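You operate a simulated robot arm through the tools that you are given. There is no shell and no other tool.

You are at the controls of a simulated robot arm. One attempt, no reset.

Task
Run a bead of sealant along the flange seam, then shut and lock the cover strip.
Fine: press the tube's lever twice first; stand the tube back in its holder; lock with the silver turn button. Set down upright: sealant tube.

Only the result counts: the job must be done as asked and must still hold three seconds after the hand-in. Knocking over, shifting, dropping, spilling or breaking anything else fails it. Lids that push on must go on centred and level and be pressed home; caps that screw on are set level and turned clockwise until they are tight.

Robot
A 6-joint arm with a two-finger gripper on a trunk, on a base that moves. Base frame: it is fixed to the floor where the robot stands at the start and does not move with it; the origin is under the middle of the robot, x ahead of it, y to its left, z up. Lengths are in mm, angles in degrees, forces in N, time in s.
With the tool pointing down near the work surface it reaches from about 100 to 660 mm from the robot's upright axis, wherever it stands. Its first joint turns from -166.0 to 166.0 degrees. Places, roughly: cover strip [-2300, 1400, 900]; flange seam [-2200, 1400, 800]; sealant tube [-2250, 1500, 1000]; strip turn button [-2100, 1200, 800]; tube lever [-2300, 1600, 1100]. Payload 3.43 kg.
The tool frame sits at the grasp point between the pads (the TCP): z along the fingers, y along the line on which they close. The tips reach 20 mm beyond it. The gripper opens to 124 mm; its body begins 93 mm behind the TCP.
Orientation is told as [roll, pitch, yaw] about the base's x, y, z axes, in that order, counted from this pose: with the fingers straight down and closing along the base's y, the tool's x points along the base's -x, its y along +y and its z along -z.

Tools
- The arm moves only by the tool play_rows. Its argument "targets" is a list of rows, each an object (a shift or turn left out is 0, a gripper value left out holds the last) with "travel": the shift along the tool's x, y, z in units of 30 mm (1.0 is 30 mm), a list of three; "dr": the turn, a rotation vector about the tool's x, y, z in units of 8 degrees (1.0 is 8 degrees), a list of three; "fingers": the opening, from 0 (shut) to 1 (fully open). In form: [{"travel": [x, y, z], "dr": [ax, ay, az], "fingers": fingers}, ...]. A call has 1 to 20 rows; each row shifts and turns the commanded pose from where the row before left it, along the tool's axes as they then stand. A call with a number of a shift or a turn outside -1 to 1 is refused whole. Each row takes 0.2 s and may step no farther than 50 mm and 8.6 degrees from the row before; otherwise, or with a gripper value out of range, the whole call is refused. Where a pose cannot be reached the arm comes as near as it can. A force on the tool above 50 N (or 10 N above the force at the start of the call, whichever is more), or a blocked arm, ends the call early, and 0.2 s more pass. Each finger travels about 153 mm/s and halts on what it meets, pressing with about 27 N; the grip force reading is that of the motor and also rises with nothing between the fingers. The clock runs only during rows and for 0.2 s after the last one: add rows that do not move to give the fingers time. The reply holds the time, the measured pose of the TCP, the force on the tool along the base axes, the opening and the grip force, in the units named above and with some noise, with the torque about the TCP (base axes, N m) and any sound that the robot's microphone picked up.
- Cameras (640 x 400 px; columns grow to the right, rows downward): "scene" is now at [15.7, 122.8, 1517.2]; the picture's right is [-0.21, -0.98, -0.00], its down [-0.52, 0.11, -0.85] and it looks along [0.83, -0.18, -0.53] (base axes); focal length 272 px, centre (320, 200). "wrist" rides on the gripper at [82, 14, -140] in the tool frame; the picture's right is [-0.17, 0.99, 0.00], its down [-0.83, -0.14, -0.54] and it looks along [-0.53, -0.09, 0.84] (tool axes); focal length 243 px, centre (320, 200). There is no depth. A picture from a camera that has moved, and an enlarged one, comes with that camera's place and axes in the base frame and with its lens. The place of the scene camera against the robot may be out by one fixed shift of up to 25 mm in any direction.
- get_image(camera): a new picture of that camera. It takes no simulated time.
- drive_base(legs): drives the robot by 1 to 6 legs, each [ahead, left, turn to the left] in mm, mm and degrees, along the robot's own axes; the way and the turn of a leg run together, so that a leg with both is an arc; at most 1500 mm and 180 degrees a leg. The arm and the cameras ride along, it lands a little off, and it stops where it bumps. It gives what a move gives.
- pan_tilt(pan, tilt): turns the head with the scene camera to pan (to the left, within 155 degrees either way) and tilt (down, from -29 to 69), counted from straight ahead of the robot. It gives what a move gives.
- zoom(camera, box): a new picture of the part [left, top, right, bottom] of that camera's present view, enlarged. It takes no simulated time.
- sign_off(): hands the job in; it is judged then, once.

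Nothing tells you exact positions but the pictures and the camera data. Unless the task says otherwise, let go and move clear before handing in.

The tools are called after "Request:" by a JSON object that holds its "op" and its "data". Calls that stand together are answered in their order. play_rows: Moves the arm, as the interface text tells. Its arguments: {"type":"object","properties":{"targets":{"type":"array","items":{"type":"object","properties":{"travel":{"type":"array","items":{"type":"number"}},"dr":{"type":"array","items":{"type":"number"}},"fingers":{"type":"number"}}}}},"required":["targets"]} The other tools are called the same way: drive_base (legs) drives the base; pan_tilt (pan, tilt) turns the head that bears the scene camera; get_image (camera) takes a picture; zoom (camera, box) takes an enlarged picture of a part of a camera's view; sign_off () hands the job in.

At the start:

```text
t: 0.0
ee_pos: [376.5, -8.5, 1219.2]
tool_rot: [0.0, 0.0, 0.7]
ft_force: [3.9, -2.5, 4.4]
moment: [0.2, 0.48, 0.0]
finger_gap: 123.8
grip_force: 0.0
robot x, y, heading: [-2.0, 3.0, 0.0]
head pan, tilt (commanded): [-12.0, 31.9]
```

scene: 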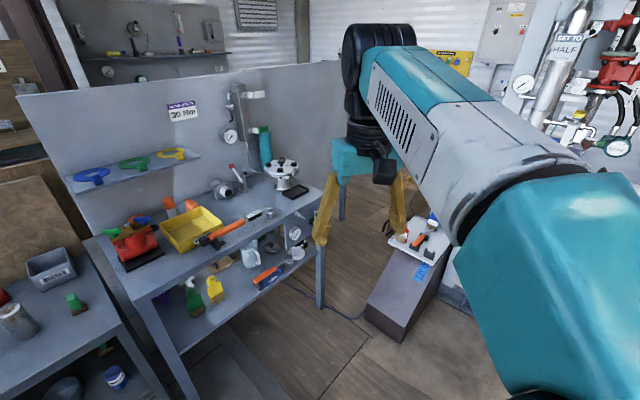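
wrist: 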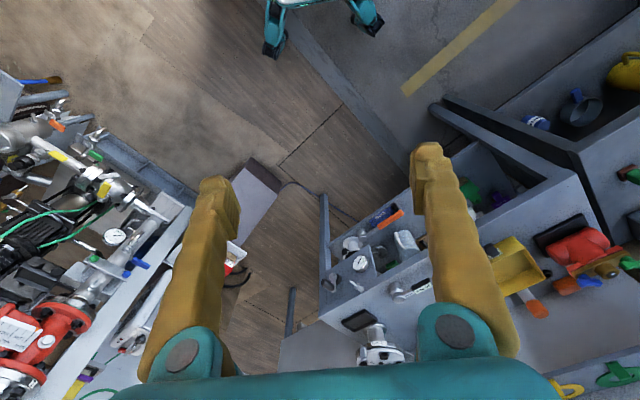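

The scene shows a workshop in front of the robot; the work area is behind it, at about [-2200, 1400, 900]. I'll turn the head that way first to look for it and for obstacles.

Request:
{"op": "pan_tilt", "data": {"pan": 147, "tilt": 20}}

```text
t: 2.5
ee_pos: [378.0, -6.0, 1216.1]
tool_rot: [-0.1, -0.2, 1.0]
ft_force: [-5.3, 2.6, -12.2]
moment: [-0.4, -0.79, -0.04]
finger_gap: 123.8
grip_force: 0.2
robot x, y, heading: [0.7, -0.5, 0.1]
head pan, tilt (commanded): [147.0, 20.0]
```

The head now points toward the work area; I'll take a picture of it.

Request:
{"op": "get_image", "data": {"camera": "scene"}}

```text
taken
camera scene: at [-149.1, 193.9, 1531.6], right [0.54, 0.84, 0.0], down [0.29, -0.19, -0.94], along [-0.79, 0.51, -0.35], focal length 272 px, centre (320, 200)
```

scene: 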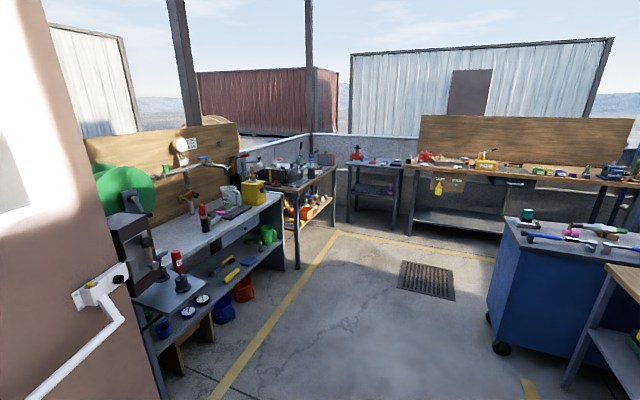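

The target projects to around pixel (310, 175), which is the second table with various items. I'll zoom in there.

Request:
{"op": "zoom", "data": {"camera": "scene", "box": [220, 120, 380, 220]}}

Request:
{"op": "zoom", "data": {"camera": "scene", "box": [80, 120, 320, 380]}}

```text
4.00 times, centred on (300, 170) of scene
camera zoom: at [-149.1, 193.9, 1531.6], right [0.54, 0.84, 0.0], down [0.29, -0.19, -0.94], along [-0.79, 0.51, -0.35], focal length 1088 px, centre (400, 320)
```

zoom: 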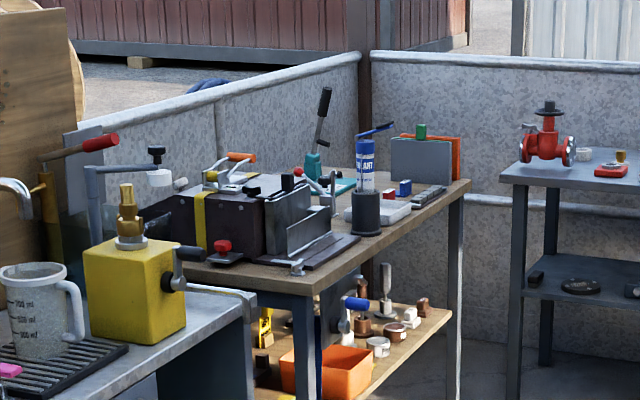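

```text
1.54 times, centred on (200, 250) of scene
camera zoom: at [-149.1, 193.9, 1531.6], right [0.54, 0.84, 0.0], down [0.29, -0.19, -0.94], along [-0.79, 0.51, -0.35], focal length 418 px, centre (505, 123)
```

zoom: 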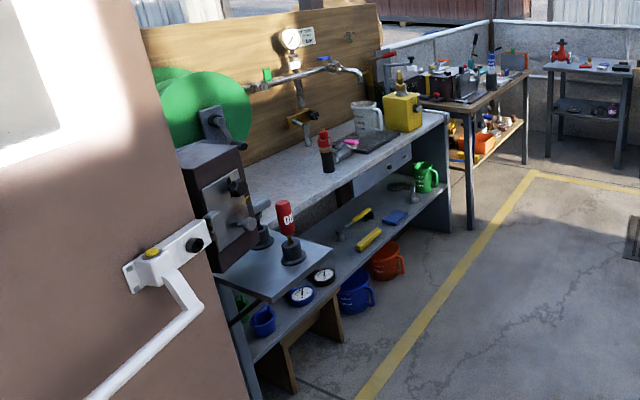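

The sealant tube (blue/white in a dark holder) sits on the second table, near its front edge. Before driving, I'll look around the robot for obstacles.

Request:
{"op": "pan_tilt", "data": {"pan": 80, "tilt": 35}}

Request:
{"op": "get_image", "data": {"camera": "scene"}}

Request:
{"op": "pan_tilt", "data": {"pan": 150, "tilt": 50}}

Request:
{"op": "get_image", "data": {"camera": "scene"}}

Request:
{"op": "pan_tilt", "data": {"pan": -90, "tilt": 35}}

Request:
{"op": "get_image", "data": {"camera": "scene"}}

```text
t: 3.8
ee_pos: [376.1, -4.5, 1215.7]
tool_rot: [-0.1, 0.4, 0.8]
ft_force: [-1.2, -0.7, -5.1]
moment: [0.05, 0.04, 0.01]
finger_gap: 124.1
grip_force: 0.0
robot x, y, heading: [1.1, 5.5, -0.3]
head pan, tilt (commanded): [80.0, 35.0]
```

```text
taken
camera scene: at [-55.7, 232.4, 1511.2], right [0.98, -0.18, 0.0], down [-0.1, -0.57, -0.82], along [0.14, 0.8, -0.58], focal length 272 px, centre (320, 200)
```

scene: 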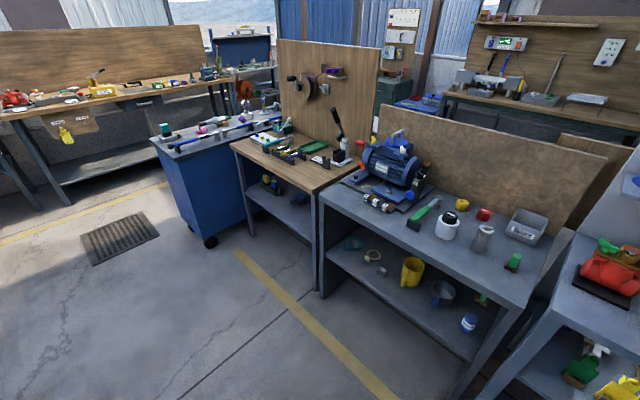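

```text
t: 5.2
ee_pos: [379.0, -12.2, 1218.6]
tool_rot: [0.0, 0.0, 0.6]
ft_force: [0.7, 0.0, 10.4]
moment: [-0.02, -0.03, 0.0]
finger_gap: 124.0
grip_force: 0.0
robot x, y, heading: [0.3, 1.2, -0.2]
head pan, tilt (commanded): [150.0, 50.0]
```

```text
taken
camera scene: at [-135.5, 178.7, 1489.7], right [0.5, 0.87, 0.0], down [0.66, -0.38, -0.65], along [-0.56, 0.32, -0.76], focal length 272 px, centre (320, 200)
```

scene: 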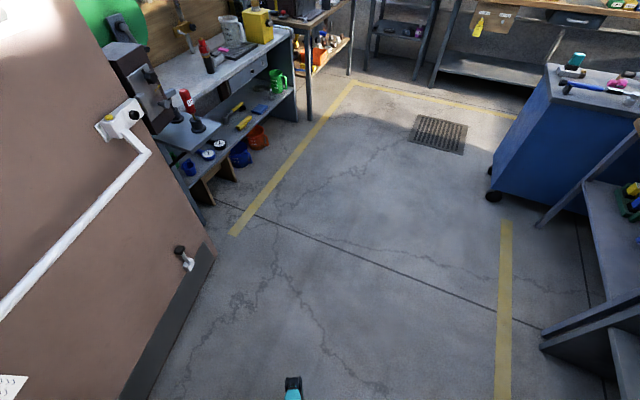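

```text
t: 8.6
ee_pos: [377.0, -9.2, 1218.5]
tool_rot: [0.0, 0.1, 0.8]
ft_force: [0.1, -0.1, 0.7]
moment: [0.12, -0.26, -0.01]
finger_gap: 124.3
grip_force: 0.0
robot x, y, heading: [-1.7, 7.2, -0.0]
head pan, tilt (commanded): [-90.0, 35.0]
```

```text
taken
camera scene: at [-73.1, 57.3, 1511.4], right [-1.0, 0.0, 0.0], down [0.0, 0.57, -0.82], along [0.0, -0.82, -0.57], focal length 272 px, centre (320, 200)
```

scene: 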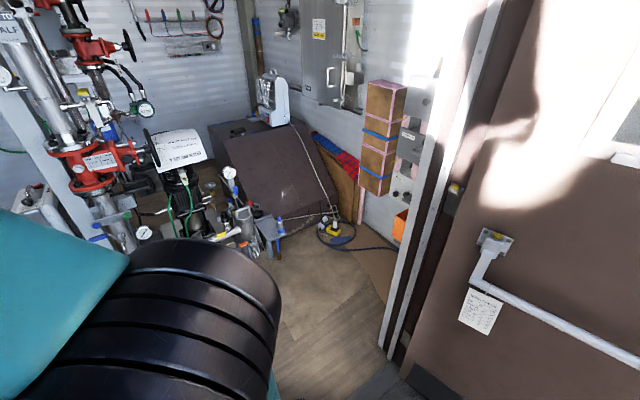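

The robot stands in a doorway, with open floor behind and to the left. I'll back out diagonally to the open area, then turn right there to face the table.

Request:
{"op": "drive_base", "data": {"legs": [[-900, 800, 0], [0, 0, -144]]}}

Request:
{"op": "pan_tilt", "data": {"pan": 0, "tilt": 25}}

Request:
{"op": "get_image", "data": {"camera": "scene"}}

```text
t: 42.1
ee_pos: [-1215.4, 588.3, 1215.5]
tool_rot: [0.0, 0.3, -143.2]
ft_force: [-0.5, 1.0, -10.6]
moment: [-0.12, 0.02, 0.0]
finger_gap: 124.1
grip_force: 0.0
robot x, y, heading: [-903.1, 803.3, -144.1]
head pan, tilt (commanded): [-90.0, 35.0]
```

```text
t: 43.8
ee_pos: [-1220.1, 588.0, 1215.8]
tool_rot: [0.1, 0.5, -142.9]
ft_force: [-0.4, -2.0, 5.9]
moment: [0.23, -0.03, -0.03]
finger_gap: 123.8
grip_force: 0.0
robot x, y, heading: [-905.5, 802.5, -144.1]
head pan, tilt (commanded): [0.0, 25.0]
```

```text
taken
camera scene: at [-853.0, 644.7, 1528.1], right [-0.59, 0.81, 0.0], down [0.34, 0.25, -0.91], along [-0.73, -0.53, -0.42], focal length 272 px, centre (320, 200)
```

scene: 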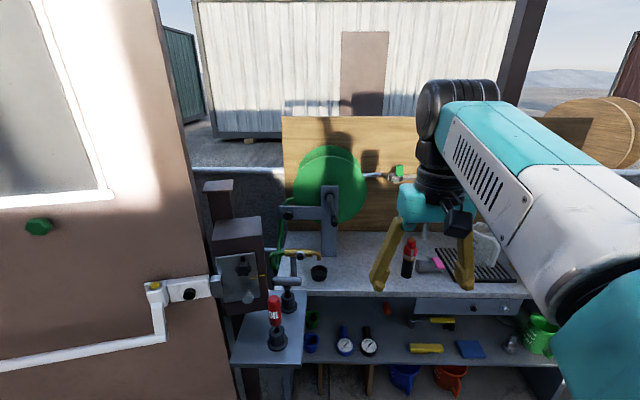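

The robot now faces the row of benches, with the yellow/teal arm at right. I'll drive sideways to the right to get in front of the second table.

Request:
{"op": "drive_base", "data": {"legs": [[0, -1150, 0]]}}

Request:
{"op": "get_image", "data": {"camera": "scene"}}

Request:
{"op": "get_image", "data": {"camera": "wrist"}}

```text
t: 62.2
ee_pos: [-1890.0, 1520.6, 1216.6]
tool_rot: [0.0, 0.3, -143.0]
ft_force: [-1.2, 0.8, 6.2]
moment: [-0.11, -0.15, 0.0]
finger_gap: 124.1
grip_force: 0.2
robot x, y, heading: [-1581.8, 1736.0, -144.0]
head pan, tilt (commanded): [0.0, 25.0]
```

```text
taken
camera scene: at [-1528.2, 1580.3, 1527.5], right [-0.59, 0.81, 0.0], down [0.34, 0.25, -0.91], along [-0.73, -0.53, -0.42], focal length 272 px, centre (320, 200)
```

scene: 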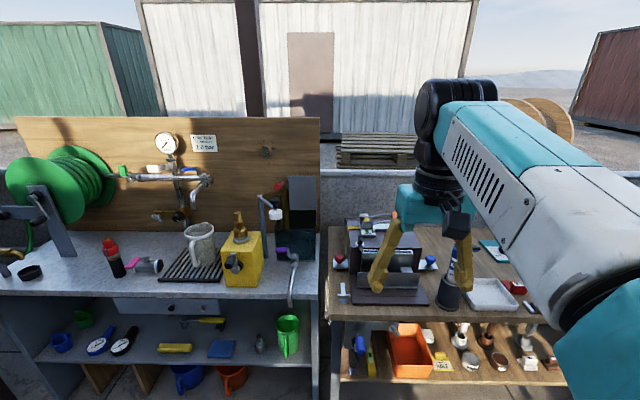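

```text
taken
camera wrist: at [-1819.0, 1559.2, 1357.0], right [0.46, -0.89, 0.0], down [-0.75, -0.39, 0.54], along [-0.47, -0.25, -0.84], focal length 243 px, centre (320, 200)
```

wrist: 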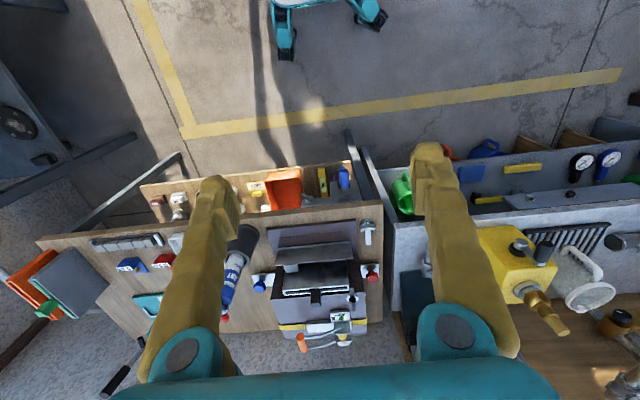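

Now the work table is in front: a dark box with the strip fixture, the sealant tube in its holder to the right. I'll zoom into both views.

Request:
{"op": "zoom", "data": {"camera": "scene", "box": [320, 200, 480, 320]}}

Request:
{"op": "zoom", "data": {"camera": "wrist", "box": [220, 200, 400, 360]}}

```text
3.33 times, centred on (400, 260) of scene
camera zoom: at [-1528.2, 1580.3, 1527.5], right [-0.59, 0.81, 0.0], down [0.34, 0.25, -0.91], along [-0.73, -0.53, -0.42], focal length 906 px, centre (53, 0)
```

zoom: 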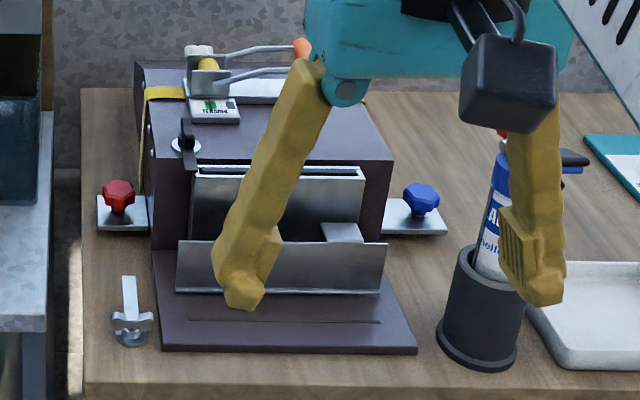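

```text
2.50 times, centred on (310, 280) of wrist
camera zoom: at [-1819.0, 1559.2, 1357.0], right [0.46, -0.89, 0.0], down [-0.75, -0.39, 0.54], along [-0.47, -0.25, -0.84], focal length 606 px, centre (345, 0)
```

zoom: 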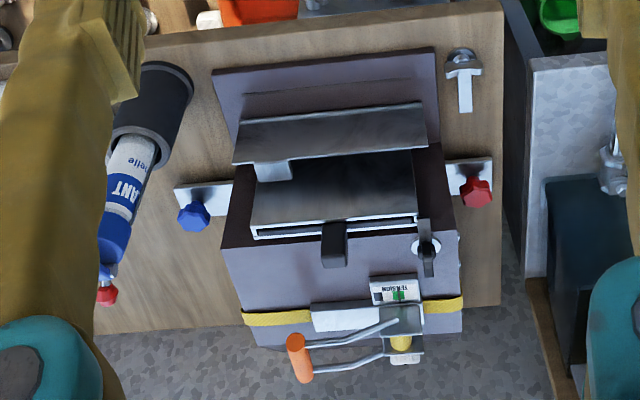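

The table top is at about z≈820, its front edge about 680 mm ahead; the tube holder is to the right and a silver T-shaped part front left. I'll move a bit right and closer.

Request:
{"op": "drive_base", "data": {"legs": [[0, -95, 0], [270, 0, 0]]}}

Request:
{"op": "get_image", "data": {"camera": "scene"}}

Request:
{"op": "get_image", "data": {"camera": "wrist"}}

```text
t: 68.8
ee_pos: [-2162.2, 1440.1, 1215.8]
tool_rot: [0.0, 0.6, -142.9]
ft_force: [1.5, -2.0, -2.1]
moment: [0.14, 0.22, -0.01]
finger_gap: 123.9
grip_force: 0.1
robot x, y, heading: [-1854.8, 1654.3, -143.6]
head pan, tilt (commanded): [0.0, 25.0]
```

```text
taken
camera scene: at [-1801.3, 1496.7, 1527.3], right [-0.59, 0.81, 0.0], down [0.34, 0.25, -0.91], along [-0.73, -0.53, -0.42], focal length 272 px, centre (320, 200)
```

scene: 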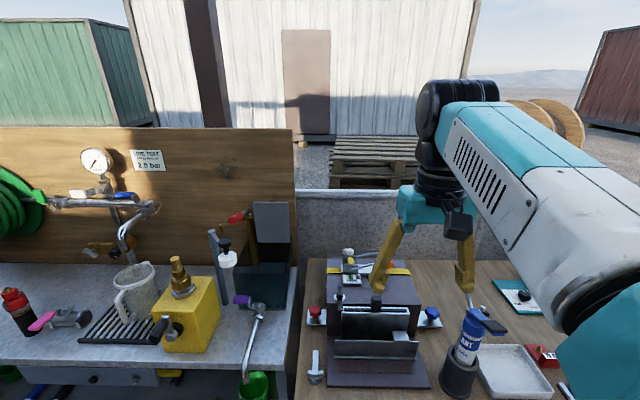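

```text
taken
camera wrist: at [-2091.2, 1477.7, 1356.2], right [0.46, -0.89, 0.0], down [-0.75, -0.39, 0.53], along [-0.47, -0.25, -0.85], focal length 243 px, centre (320, 200)
```

wrist: 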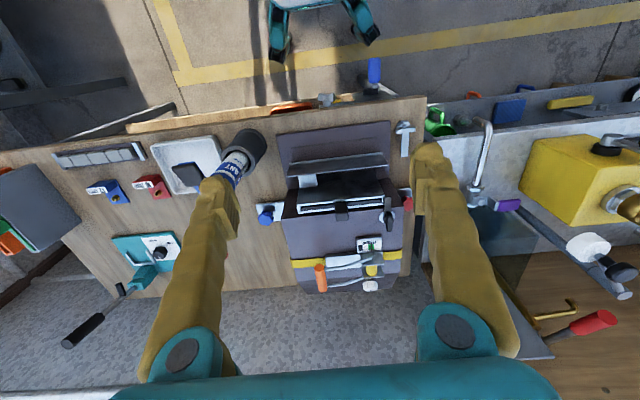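

Request:
{"op": "zoom", "data": {"camera": "scene", "box": [290, 240, 450, 400]}}

Request:
{"op": "zoom", "data": {"camera": "scene", "box": [400, 280, 560, 400]}}

Request:
{"op": "zoom", "data": {"camera": "wrist", "box": [240, 100, 440, 300]}}

```text
2.50 times, centred on (370, 320) of scene
camera zoom: at [-1801.3, 1496.7, 1527.3], right [-0.59, 0.81, 0.0], down [0.34, 0.25, -0.91], along [-0.73, -0.53, -0.42], focal length 680 px, centre (195, -100)
```

zoom: 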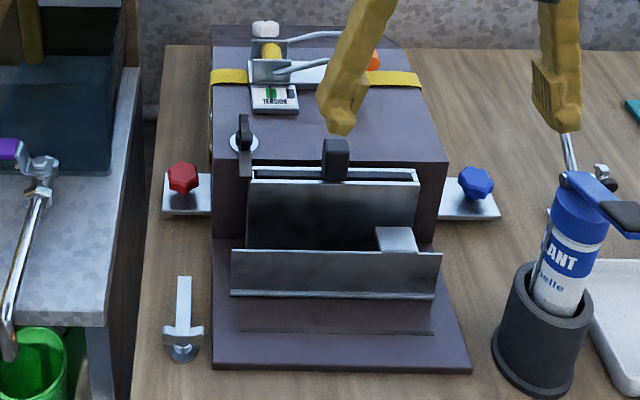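

```text
3.33 times, centred on (480, 340) of scene
camera zoom: at [-1801.3, 1496.7, 1527.3], right [-0.59, 0.81, 0.0], down [0.34, 0.25, -0.91], along [-0.73, -0.53, -0.42], focal length 906 px, centre (-213, -267)
```

zoom: 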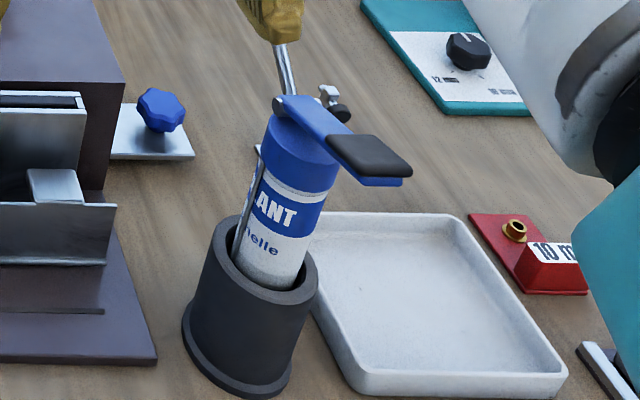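

```text
2.00 times, centred on (340, 200) of wrist
camera zoom: at [-2091.2, 1477.7, 1356.2], right [0.46, -0.89, 0.0], down [-0.75, -0.39, 0.53], along [-0.47, -0.25, -0.85], focal length 485 px, centre (280, 200)
```

zoom: 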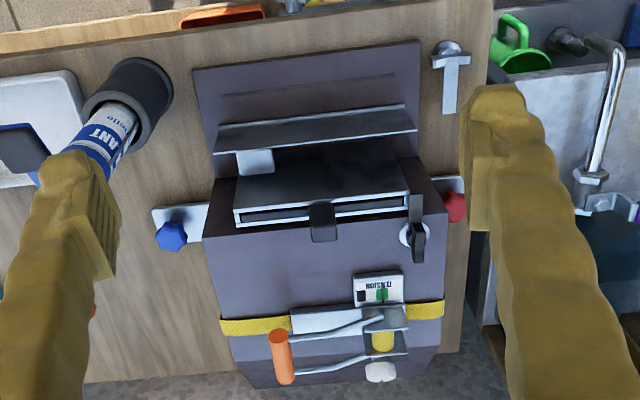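

I see the fixture: a dark box with a base plate in front, a tilted strip, the silver T button left of the plate, and the tube with its blue lever in the holder at right. I'll close the fingers and move the wrist left to get an unobstructed view.

Request:
{"op": "play_rows", "data": {"targets": [{"travel": [0, 1, 0], "fingers": 0}, {"travel": [0, 1, 0]}, {"travel": [0, 1, 0]}, {"travel": [0, 1, 0]}, {"travel": [0, 1, 0]}, {"travel": [0, 0, 0]}]}}

Request:
{"op": "get_image", "data": {"camera": "wrist"}}

Request:
{"op": "get_image", "data": {"camera": "scene"}}

```text
t: 70.2
ee_pos: [-2071.5, 1316.1, 1213.8]
tool_rot: [-0.1, 0.7, -142.8]
ft_force: [4.4, -1.9, -4.5]
moment: [0.35, 0.49, 0.0]
finger_gap: 0.0
grip_force: 26.7
robot x, y, heading: [-1853.8, 1652.6, -144.0]
head pan, tilt (commanded): [0.0, 25.0]
```

```text
taken
camera wrist: at [-1999.9, 1353.7, 1353.9], right [0.46, -0.89, 0.0], down [-0.75, -0.4, 0.53], along [-0.47, -0.24, -0.85], focal length 243 px, centre (320, 200)
```

wrist: 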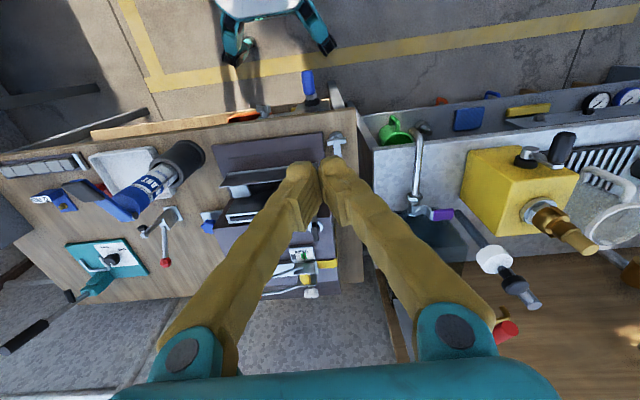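

```text
taken
camera scene: at [-1801.6, 1492.4, 1526.7], right [-0.59, 0.81, 0.0], down [0.34, 0.25, -0.91], along [-0.73, -0.53, -0.42], focal length 272 px, centre (320, 200)
```

scene: 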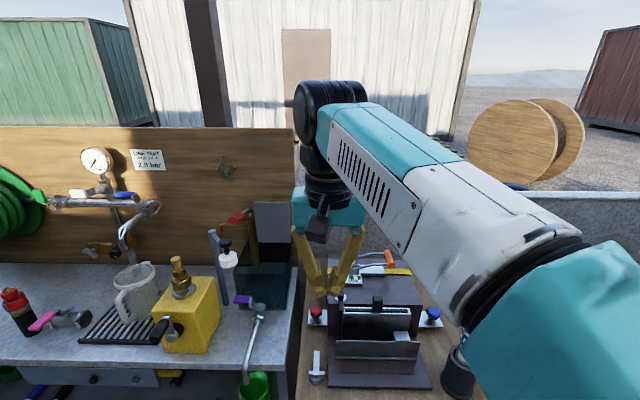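

Request:
{"op": "zoom", "data": {"camera": "wrist", "box": [60, 110, 260, 280]}}

Request:
{"op": "zoom", "data": {"camera": "wrist", "box": [200, 110, 360, 230]}}

Request:
{"op": "zoom", "data": {"camera": "scene", "box": [290, 270, 450, 400]}}

```text
2.35 times, centred on (160, 195) of wrist
camera zoom: at [-1999.9, 1353.7, 1353.9], right [0.46, -0.89, 0.0], down [-0.75, -0.4, 0.53], along [-0.47, -0.24, -0.85], focal length 571 px, centre (696, 212)
```

zoom: 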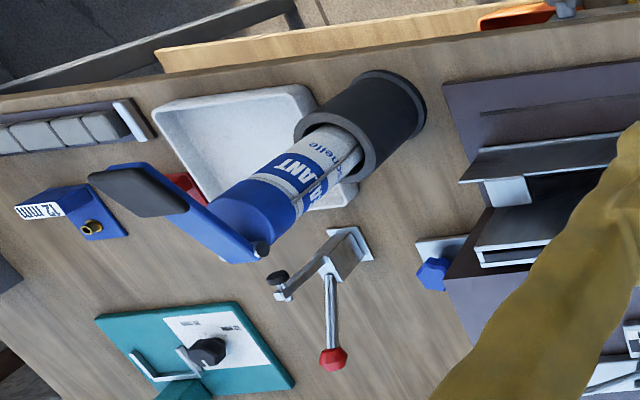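

```text
3.33 times, centred on (280, 170) of wrist
camera zoom: at [-1999.9, 1353.7, 1353.9], right [0.46, -0.89, 0.0], down [-0.75, -0.4, 0.53], along [-0.47, -0.24, -0.85], focal length 809 px, centre (453, 300)
```

zoom: 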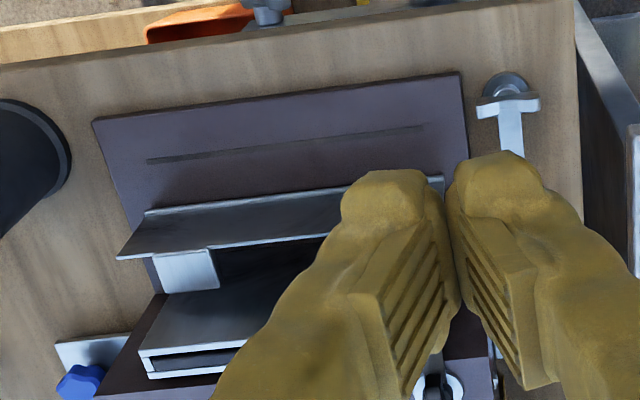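

```text
3.08 times, centred on (370, 335) of scene
camera zoom: at [-1801.6, 1492.4, 1526.7], right [-0.59, 0.81, 0.0], down [0.34, 0.25, -0.91], along [-0.73, -0.53, -0.42], focal length 837 px, centre (166, -215)
```

zoom: 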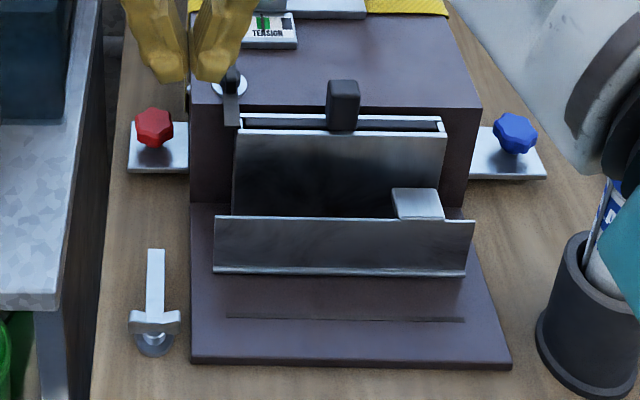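

The seam is the thin line on the base plate, the cover strip stands upright hinged behind it, and the silver T is the turn button. Next I'll turn and tilt the wrist to look at the tube from the left.

Request:
{"op": "play_rows", "data": {"targets": [{"dr": [0, 0, 1]}, {"dr": [0, 0, 1]}, {"dr": [0, 0, 1]}, {"dr": [0, 0, 1]}, {"dr": [0, 0, 1]}, {"dr": [0, 0, 1]}, {"dr": [0, -1, 0]}, {"dr": [0, -1, 0]}, {"dr": [0, -1, 0]}, {"dr": [0, -1, 0]}, {"travel": [0, 0, 0]}]}}

Request:
{"op": "get_image", "data": {"camera": "wrist"}}

```text
t: 72.6
ee_pos: [-2071.7, 1316.0, 1213.5]
tool_rot: [-0.8, -31.6, 170.0]
ft_force: [0.9, -2.5, -13.1]
moment: [0.4, 0.99, -0.1]
finger_gap: 0.0
grip_force: 26.6
robot x, y, heading: [-1860.9, 1647.2, -143.5]
head pan, tilt (commanded): [0.0, 25.0]
```

```text
taken
camera wrist: at [-1935.0, 1274.8, 1288.9], right [-0.32, -0.95, 0.08], down [-0.39, 0.2, 0.9], along [-0.86, 0.26, -0.44], focal length 243 px, centre (320, 200)
```

wrist: 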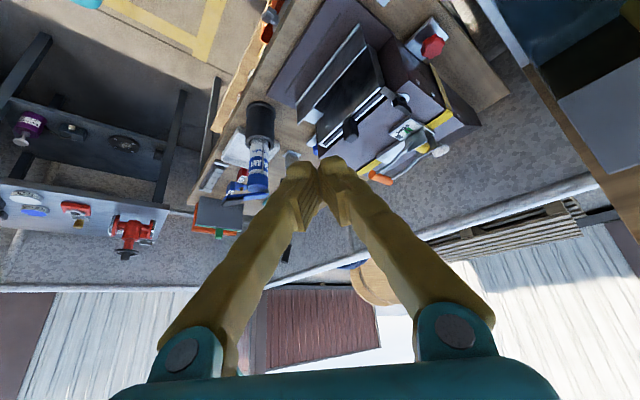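

The wrist view (upside down) now shows the tube from the left; I'll zoom in on it and on the strip.

Request:
{"op": "zoom", "data": {"camera": "wrist", "box": [180, 80, 320, 220]}}

Request:
{"op": "zoom", "data": {"camera": "wrist", "box": [250, 0, 450, 180]}}

```text
2.86 times, centred on (250, 150) of wrist
camera zoom: at [-1935.0, 1274.8, 1288.9], right [-0.32, -0.95, 0.08], down [-0.39, 0.2, 0.9], along [-0.86, 0.26, -0.44], focal length 693 px, centre (520, 343)
```

zoom: 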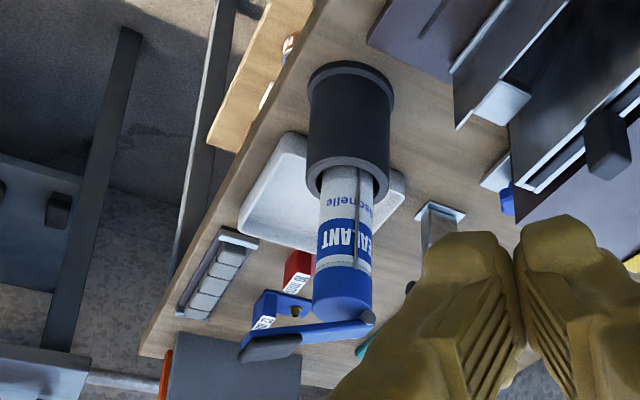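

```text
2.22 times, centred on (350, 90) of wrist
camera zoom: at [-1935.0, 1274.8, 1288.9], right [-0.32, -0.95, 0.08], down [-0.39, 0.2, 0.9], along [-0.86, 0.26, -0.44], focal length 539 px, centre (253, 444)
```

zoom: 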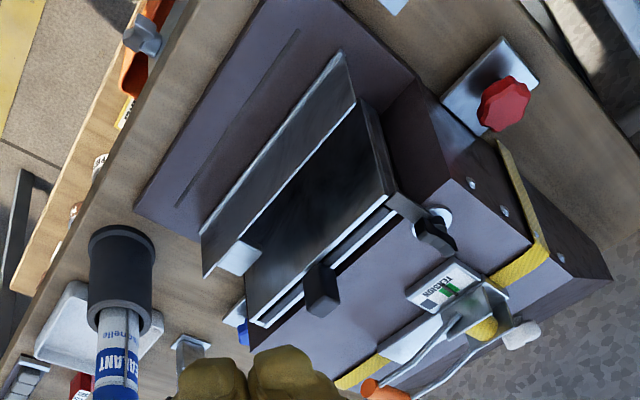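

I see the tube upright in its holder with the lever hinged at its back-left and its black pad out to the right. I'll move the wrist closer for a better measurement.

Request:
{"op": "play_rows", "data": {"targets": [{"travel": [-0.35, -0.695, 0.8]}, {"travel": [-0.35, -0.695, 0.8]}, {"travel": [-0.35, -0.695, 0.8]}, {"travel": [-0.35, -0.695, 0.8]}, {"travel": [0, 0, 0]}]}}

Request:
{"op": "get_image", "data": {"camera": "wrist"}}

Request:
{"op": "zoom", "data": {"camera": "wrist", "box": [150, 0, 310, 200]}}

```text
t: 73.8
ee_pos: [-2141.7, 1419.6, 1156.3]
tool_rot: [-0.2, -31.7, 169.3]
ft_force: [-1.7, -0.2, 3.9]
moment: [0.01, -0.48, -0.05]
finger_gap: 0.2
grip_force: 27.2
robot x, y, heading: [-1856.1, 1655.0, -143.6]
head pan, tilt (commanded): [0.0, 25.0]
```

```text
taken
camera wrist: at [-2004.9, 1378.1, 1231.2], right [-0.32, -0.94, 0.08], down [-0.39, 0.21, 0.9], along [-0.86, 0.26, -0.44], focal length 243 px, centre (320, 200)
```

wrist: 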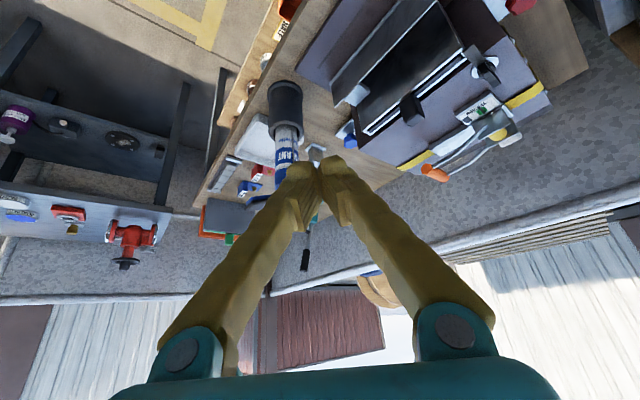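

```text
2.00 times, centred on (230, 100) of wrist
camera zoom: at [-2004.9, 1378.1, 1231.2], right [-0.32, -0.94, 0.08], down [-0.39, 0.21, 0.9], along [-0.86, 0.26, -0.44], focal length 485 px, centre (500, 400)
```

zoom: 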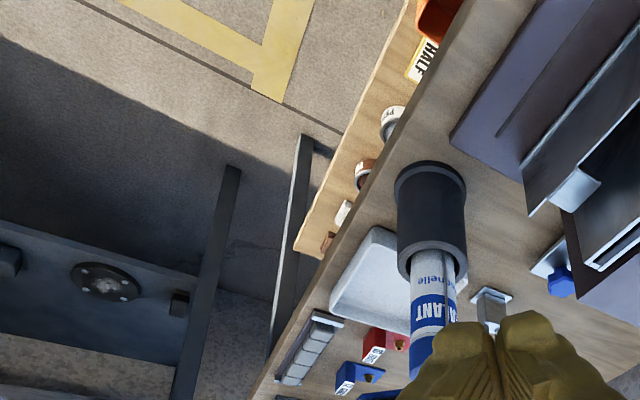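

The closed fingers block the cap, so I'll open them and look again.

Request:
{"op": "play_rows", "data": {"targets": [{"travel": [0, 0, 0], "fingers": 1}, {"travel": [0, 0, 0]}, {"travel": [0, 0, 0]}]}}

Request:
{"op": "get_image", "data": {"camera": "wrist"}}

Request:
{"op": "get_image", "data": {"camera": "scene"}}

```text
t: 74.6
ee_pos: [-2141.7, 1420.0, 1157.9]
tool_rot: [-0.1, -31.9, 169.3]
ft_force: [-1.6, -0.3, 10.4]
moment: [-0.21, -0.77, 0.03]
finger_gap: 123.9
grip_force: 0.0
robot x, y, heading: [-1856.8, 1654.6, -144.0]
head pan, tilt (commanded): [0.0, 25.0]
```

```text
taken
camera wrist: at [-2004.8, 1380.6, 1233.1], right [-0.32, -0.94, 0.09], down [-0.39, 0.22, 0.9], along [-0.86, 0.26, -0.44], focal length 243 px, centre (320, 200)
```

wrist: 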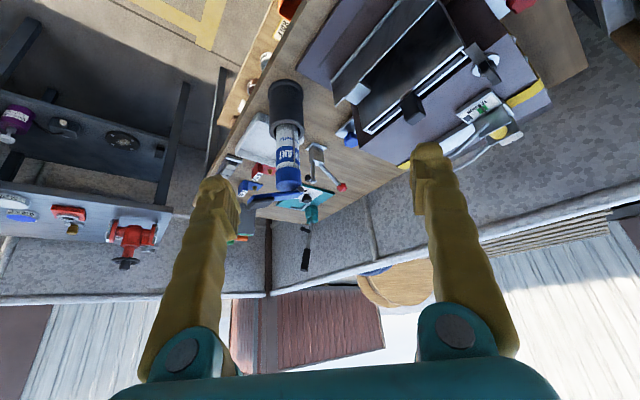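

```text
taken
camera scene: at [-1802.0, 1499.7, 1526.9], right [-0.59, 0.81, 0.0], down [0.34, 0.25, -0.91], along [-0.73, -0.53, -0.42], focal length 272 px, centre (320, 200)
```

scene: 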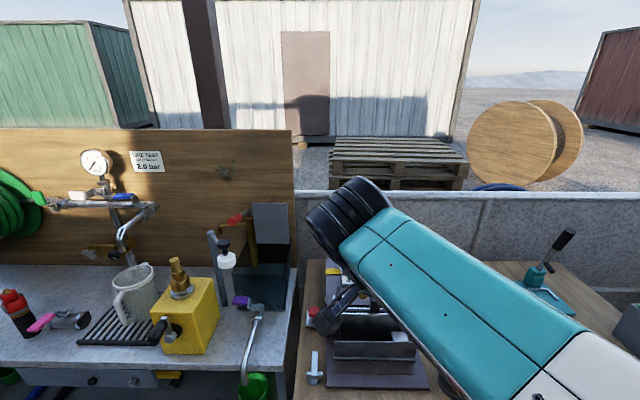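

Request:
{"op": "zoom", "data": {"camera": "wrist", "box": [220, 60, 360, 220]}}

Request:
{"op": "zoom", "data": {"camera": "wrist", "box": [290, 0, 430, 140]}}

```text
2.50 times, centred on (290, 140) of wrist
camera zoom: at [-2004.8, 1380.6, 1233.1], right [-0.32, -0.94, 0.09], down [-0.39, 0.22, 0.9], along [-0.86, 0.26, -0.44], focal length 606 px, centre (395, 350)
```

zoom: 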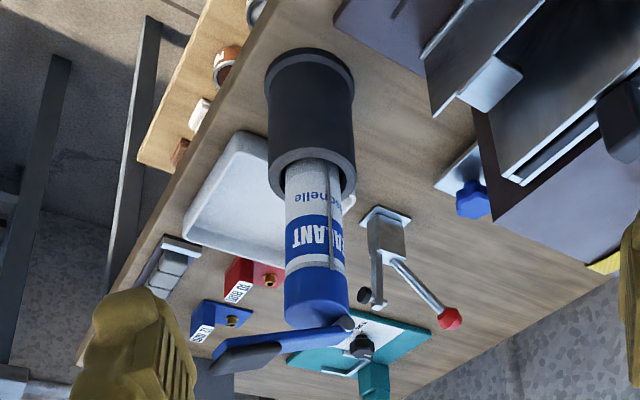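

```text
2.86 times, centred on (360, 70) of wrist
camera zoom: at [-2004.8, 1380.6, 1233.1], right [-0.32, -0.94, 0.09], down [-0.39, 0.22, 0.9], along [-0.86, 0.26, -0.44], focal length 693 px, centre (206, 571)
```

zoom: 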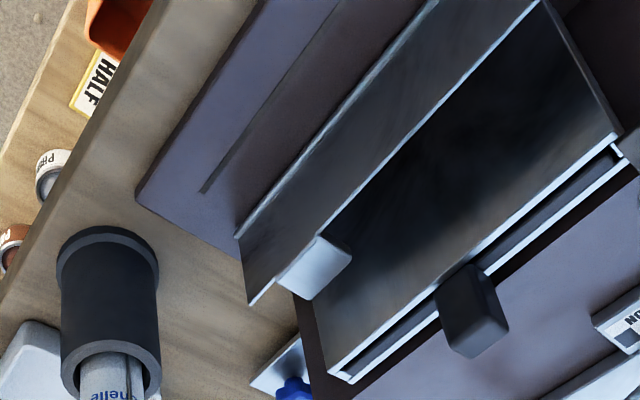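

I can now see the tube and lever well enough. I'll set the tool straight down again and turn it so the wrist camera looks at the tube from the left side of the table.

Request:
{"op": "play_rows", "data": {"targets": [{"dr": [0, 1, 0]}, {"dr": [0, 1, 0]}, {"dr": [0, 1, 0]}, {"dr": [0, 1, 0]}, {"dr": [0, 0, 1]}, {"dr": [0, 0, 1]}, {"dr": [0, 0, 1]}, {"dr": [0, 0, 1]}, {"dr": [0, 0, 1]}, {"dr": [0, 0, 0.25]}, {"travel": [-0.3, 0.7, 0]}, {"travel": [-0.3, 0.7, 0]}, {"travel": [-0.3, 0.7, 0]}, {"travel": [0, 0, 0]}]}}

Request:
{"op": "get_image", "data": {"camera": "wrist"}}

```text
t: 77.6
ee_pos: [-2210.1, 1402.4, 1153.1]
tool_rot: [-0.3, 0.0, 127.2]
ft_force: [-0.6, -4.9, -1.1]
moment: [0.63, 0.04, 0.02]
finger_gap: 123.8
grip_force: 0.1
robot x, y, heading: [-1853.8, 1662.8, -143.8]
head pan, tilt (commanded): [0.0, 25.0]
```

```text
taken
camera wrist: at [-2173.2, 1328.7, 1292.9], right [-0.89, -0.46, -0.01], down [-0.39, 0.74, 0.54], along [-0.25, 0.48, -0.84], focal length 243 px, centre (320, 200)
```

wrist: 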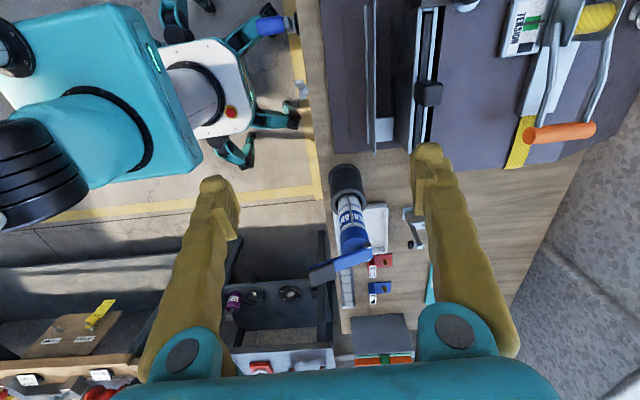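

The tube is now centred in the wrist view. I'll zoom for detail.

Request:
{"op": "zoom", "data": {"camera": "wrist", "box": [290, 140, 430, 300]}}

Request:
{"op": "zoom", "data": {"camera": "wrist", "box": [310, 0, 460, 170]}}

```text
2.50 times, centred on (360, 220) of wrist
camera zoom: at [-2173.2, 1328.7, 1292.9], right [-0.89, -0.46, -0.01], down [-0.39, 0.74, 0.54], along [-0.25, 0.48, -0.84], focal length 606 px, centre (220, 150)
```

zoom: 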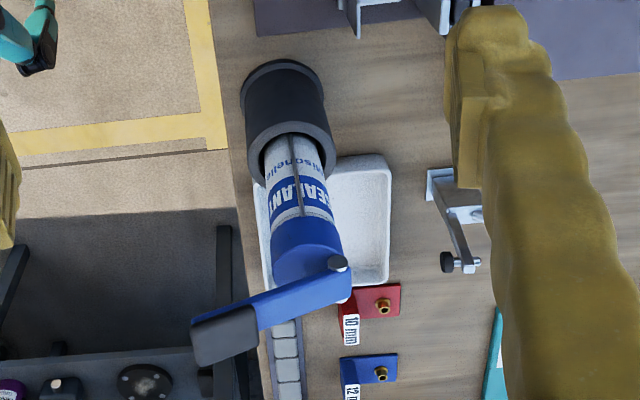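

```text
2.35 times, centred on (385, 85) of wrist
camera zoom: at [-2173.2, 1328.7, 1292.9], right [-0.89, -0.46, -0.01], down [-0.39, 0.74, 0.54], along [-0.25, 0.48, -0.84], focal length 571 px, centre (167, 471)
```

zoom: 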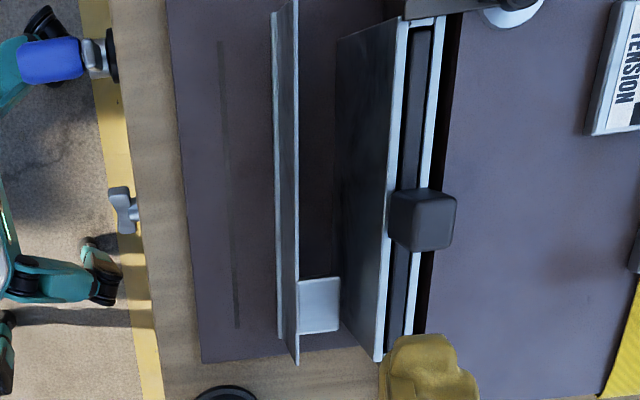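

I'll take high-zoom pictures from two wrist positions 90 mm apart to triangulate the tube and fixture accurately.

Request:
{"op": "zoom", "data": {"camera": "wrist", "box": [280, 190, 440, 290]}}

Request:
{"op": "zoom", "data": {"camera": "wrist", "box": [300, 60, 460, 160]}}

Request:
{"op": "zoom", "data": {"camera": "wrist", "box": [310, 0, 470, 100]}}

Request:
{"op": "play_rows", "data": {"targets": [{"travel": [0, -1, 0]}, {"travel": [0, -1, 0]}, {"travel": [0, -1, 0]}, {"travel": [0, 0, 0]}]}}

Request:
{"op": "get_image", "data": {"camera": "wrist"}}

```text
4.00 times, centred on (360, 240) of wrist
camera zoom: at [-2173.2, 1328.7, 1292.9], right [-0.89, -0.46, -0.01], down [-0.39, 0.74, 0.54], along [-0.25, 0.48, -0.84], focal length 970 px, centre (160, 40)
```

zoom: 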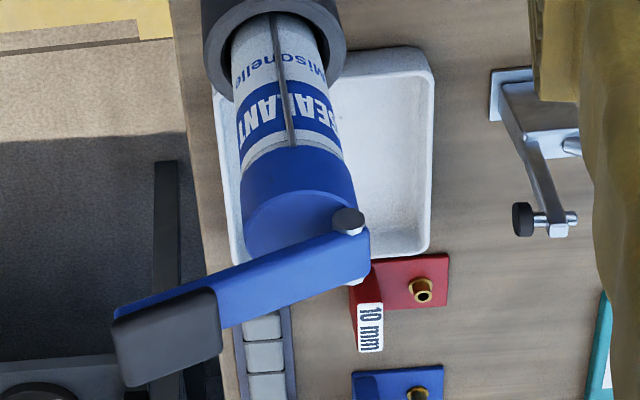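

```text
4.00 times, centred on (380, 110) of wrist
camera zoom: at [-2173.2, 1328.7, 1292.9], right [-0.89, -0.46, -0.01], down [-0.39, 0.74, 0.54], along [-0.25, 0.48, -0.84], focal length 970 px, centre (80, 560)
```

zoom: 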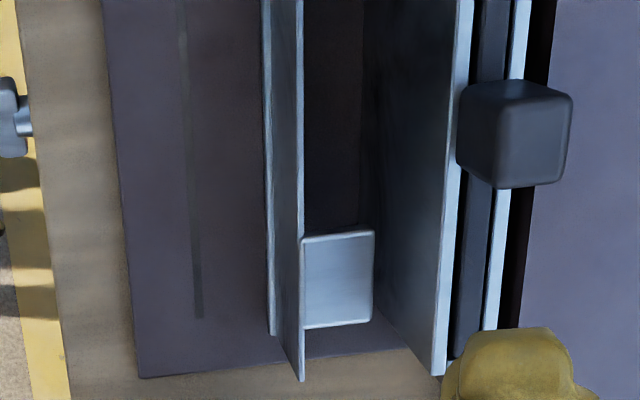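

```text
4.00 times, centred on (390, 50) of wrist
camera zoom: at [-2173.2, 1328.7, 1292.9], right [-0.89, -0.46, -0.01], down [-0.39, 0.74, 0.54], along [-0.25, 0.48, -0.84], focal length 970 px, centre (40, 800)
```

zoom: 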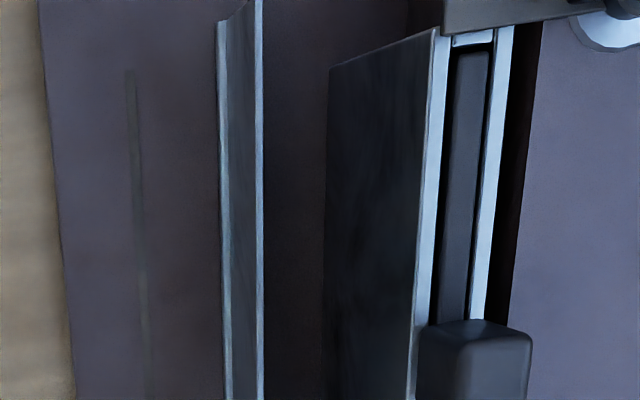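

```text
t: 78.6
ee_pos: [-2135.7, 1455.5, 1155.6]
tool_rot: [-0.3, 0.1, 127.1]
ft_force: [0.2, -0.7, 1.5]
moment: [0.09, 0.0, 0.0]
finger_gap: 124.0
grip_force: 0.1
robot x, y, heading: [-1857.6, 1652.8, -143.9]
head pan, tilt (commanded): [0.0, 25.0]
```

```text
taken
camera wrist: at [-2100.4, 1380.9, 1295.1], right [-0.89, -0.46, -0.01], down [-0.39, 0.74, 0.54], along [-0.25, 0.48, -0.84], focal length 243 px, centre (320, 200)
```

wrist: 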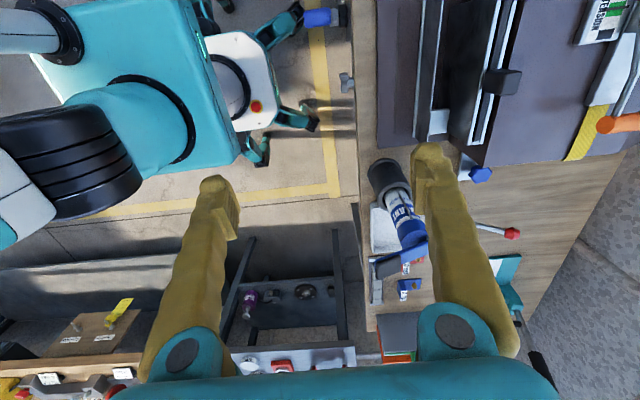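

Request:
{"op": "zoom", "data": {"camera": "wrist", "box": [330, 180, 490, 280]}}

Request:
{"op": "zoom", "data": {"camera": "wrist", "box": [340, 50, 500, 150]}}

Request:
{"op": "zoom", "data": {"camera": "wrist", "box": [340, 0, 500, 100]}}

```text
4.00 times, centred on (410, 230) of wrist
camera zoom: at [-2100.4, 1380.9, 1295.1], right [-0.89, -0.46, -0.01], down [-0.39, 0.74, 0.54], along [-0.25, 0.48, -0.84], focal length 970 px, centre (-40, 80)
```

zoom: 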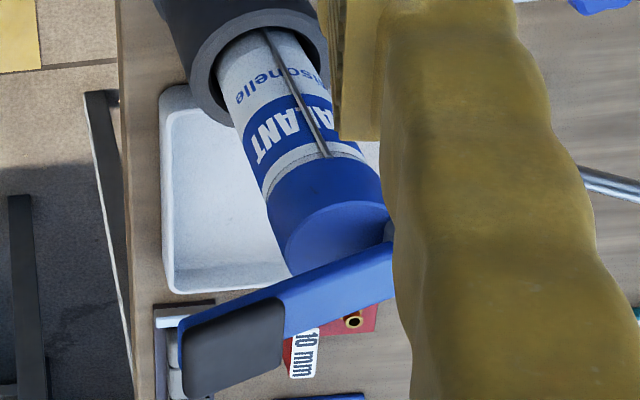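

```text
4.00 times, centred on (420, 100) of wrist
camera zoom: at [-2100.4, 1380.9, 1295.1], right [-0.89, -0.46, -0.01], down [-0.39, 0.74, 0.54], along [-0.25, 0.48, -0.84], focal length 970 px, centre (-80, 600)
```

zoom: 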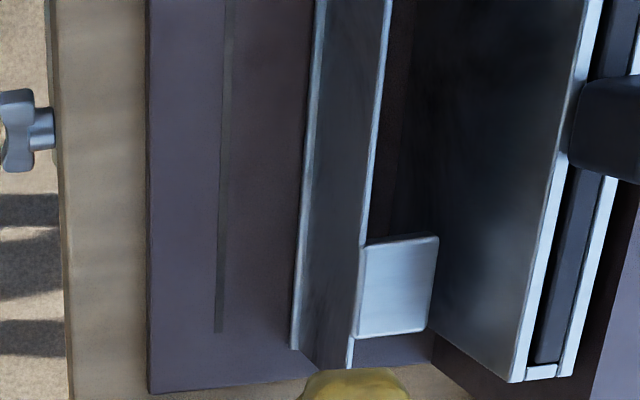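

```text
4.00 times, centred on (420, 50) of wrist
camera zoom: at [-2100.4, 1380.9, 1295.1], right [-0.89, -0.46, -0.01], down [-0.39, 0.74, 0.54], along [-0.25, 0.48, -0.84], focal length 970 px, centre (-80, 800)
```

zoom: 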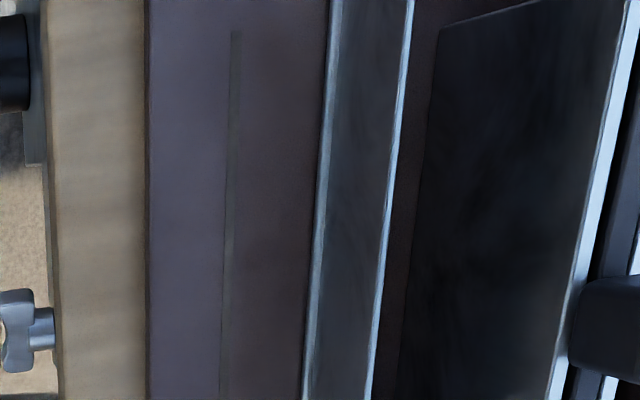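

Triangulation puts the plate top at z≈817, the seam about 198 mm long, the strip ~66 mm tall and the lever pad near z≈1069. I'll take more zooms of the holder and rim to locate the tube axis.

Request:
{"op": "zoom", "data": {"camera": "wrist", "box": [340, 140, 468, 220]}}

Request:
{"op": "play_rows", "data": {"targets": [{"travel": [0, 1, 0]}, {"travel": [0, 1, 0]}, {"travel": [0, 1, 0]}, {"travel": [0, 0, 0]}]}}

Request:
{"op": "zoom", "data": {"camera": "wrist", "box": [290, 150, 418, 230]}}

Request:
{"op": "zoom", "data": {"camera": "wrist", "box": [300, 220, 428, 300]}}

```text
5.00 times, centred on (404, 180) of wrist
camera zoom: at [-2100.4, 1380.9, 1295.1], right [-0.89, -0.46, -0.01], down [-0.39, 0.74, 0.54], along [-0.25, 0.48, -0.84], focal length 1213 px, centre (-100, 300)
```

zoom: 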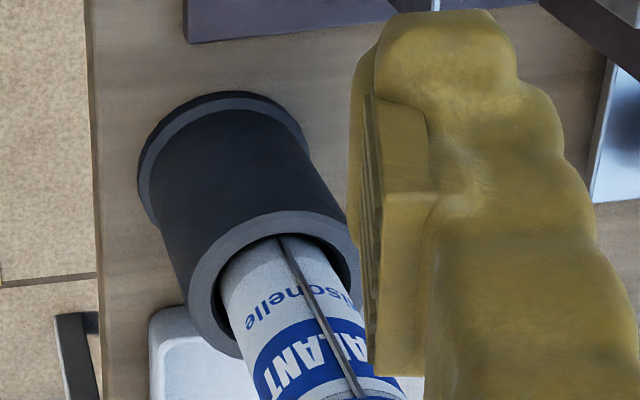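

```text
t: 79.6
ee_pos: [-2207.0, 1401.3, 1154.0]
tool_rot: [-0.7, 0.0, 127.3]
ft_force: [1.7, -1.2, 2.8]
moment: [0.17, 0.13, 0.04]
finger_gap: 124.0
grip_force: 0.0
robot x, y, heading: [-1854.8, 1655.7, -143.9]
head pan, tilt (commanded): [0.0, 25.0]
```

```text
5.00 times, centred on (354, 190) of wrist
camera zoom: at [-2171.0, 1327.4, 1294.0], right [-0.89, -0.46, -0.01], down [-0.4, 0.74, 0.54], along [-0.24, 0.48, -0.84], focal length 1213 px, centre (150, 250)
```

zoom: 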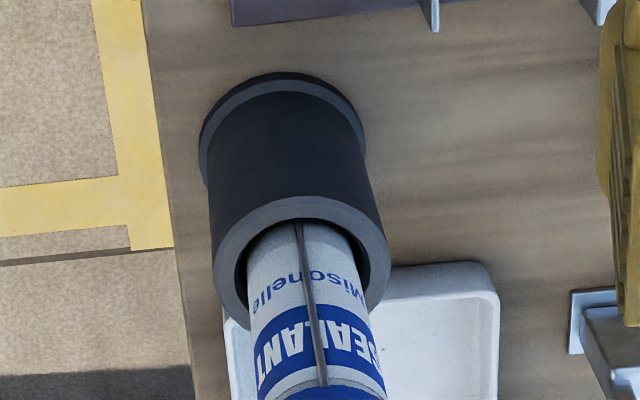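

```text
5.00 times, centred on (364, 260) of wrist
camera zoom: at [-2171.0, 1327.4, 1294.0], right [-0.89, -0.46, -0.01], down [-0.4, 0.74, 0.54], along [-0.24, 0.48, -0.84], focal length 1213 px, centre (100, -100)
```

zoom: 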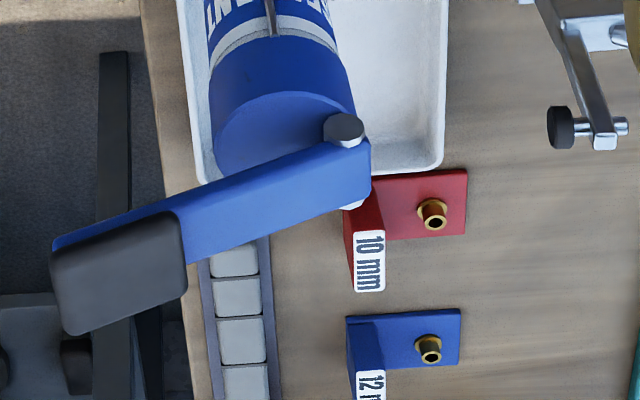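

The tube axis is about 197 mm right and 30 mm ahead of the tool, and the lever's pad is about 182 mm right, 28 mm nearer, top near z≈1069. I'll close the fingers and move over the pad at a safe height.

Request:
{"op": "play_rows", "data": {"targets": [{"travel": [0, 0, 0], "fingers": 0}, {"travel": [-1, -0.155, 0]}, {"travel": [-1, -0.155, 0]}, {"travel": [-1, -0.155, 0]}, {"travel": [-1, -0.155, 0]}, {"travel": [-1, -0.155, 0]}, {"travel": [-1, -0.155, 0]}, {"travel": [-0.07, 0, 0]}, {"travel": [0, 0, 0]}]}}

Request:
{"op": "get_image", "data": {"camera": "wrist"}}

Request:
{"op": "get_image", "data": {"camera": "scene"}}

```text
t: 81.6
ee_pos: [-2295.7, 1565.4, 1154.8]
tool_rot: [-0.4, 0.0, 126.8]
ft_force: [-2.3, 2.2, -2.8]
moment: [-0.33, -0.25, 0.01]
finger_gap: 0.0
grip_force: 26.6
robot x, y, heading: [-1854.0, 1654.9, -143.7]
head pan, tilt (commanded): [0.0, 25.0]
```

```text
taken
camera wrist: at [-2260.2, 1490.7, 1293.8], right [-0.89, -0.46, -0.01], down [-0.39, 0.75, 0.54], along [-0.24, 0.48, -0.84], focal length 243 px, centre (320, 200)
```

wrist: 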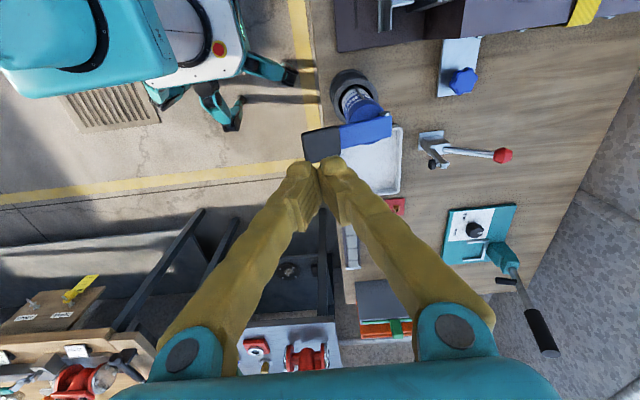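

```text
taken
camera scene: at [-1804.7, 1498.3, 1525.2], right [-0.59, 0.81, 0.0], down [0.34, 0.25, -0.91], along [-0.73, -0.53, -0.42], focal length 272 px, centre (320, 200)
```

scene: 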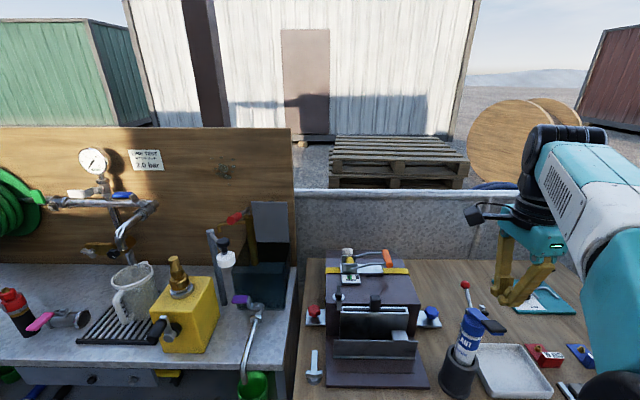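

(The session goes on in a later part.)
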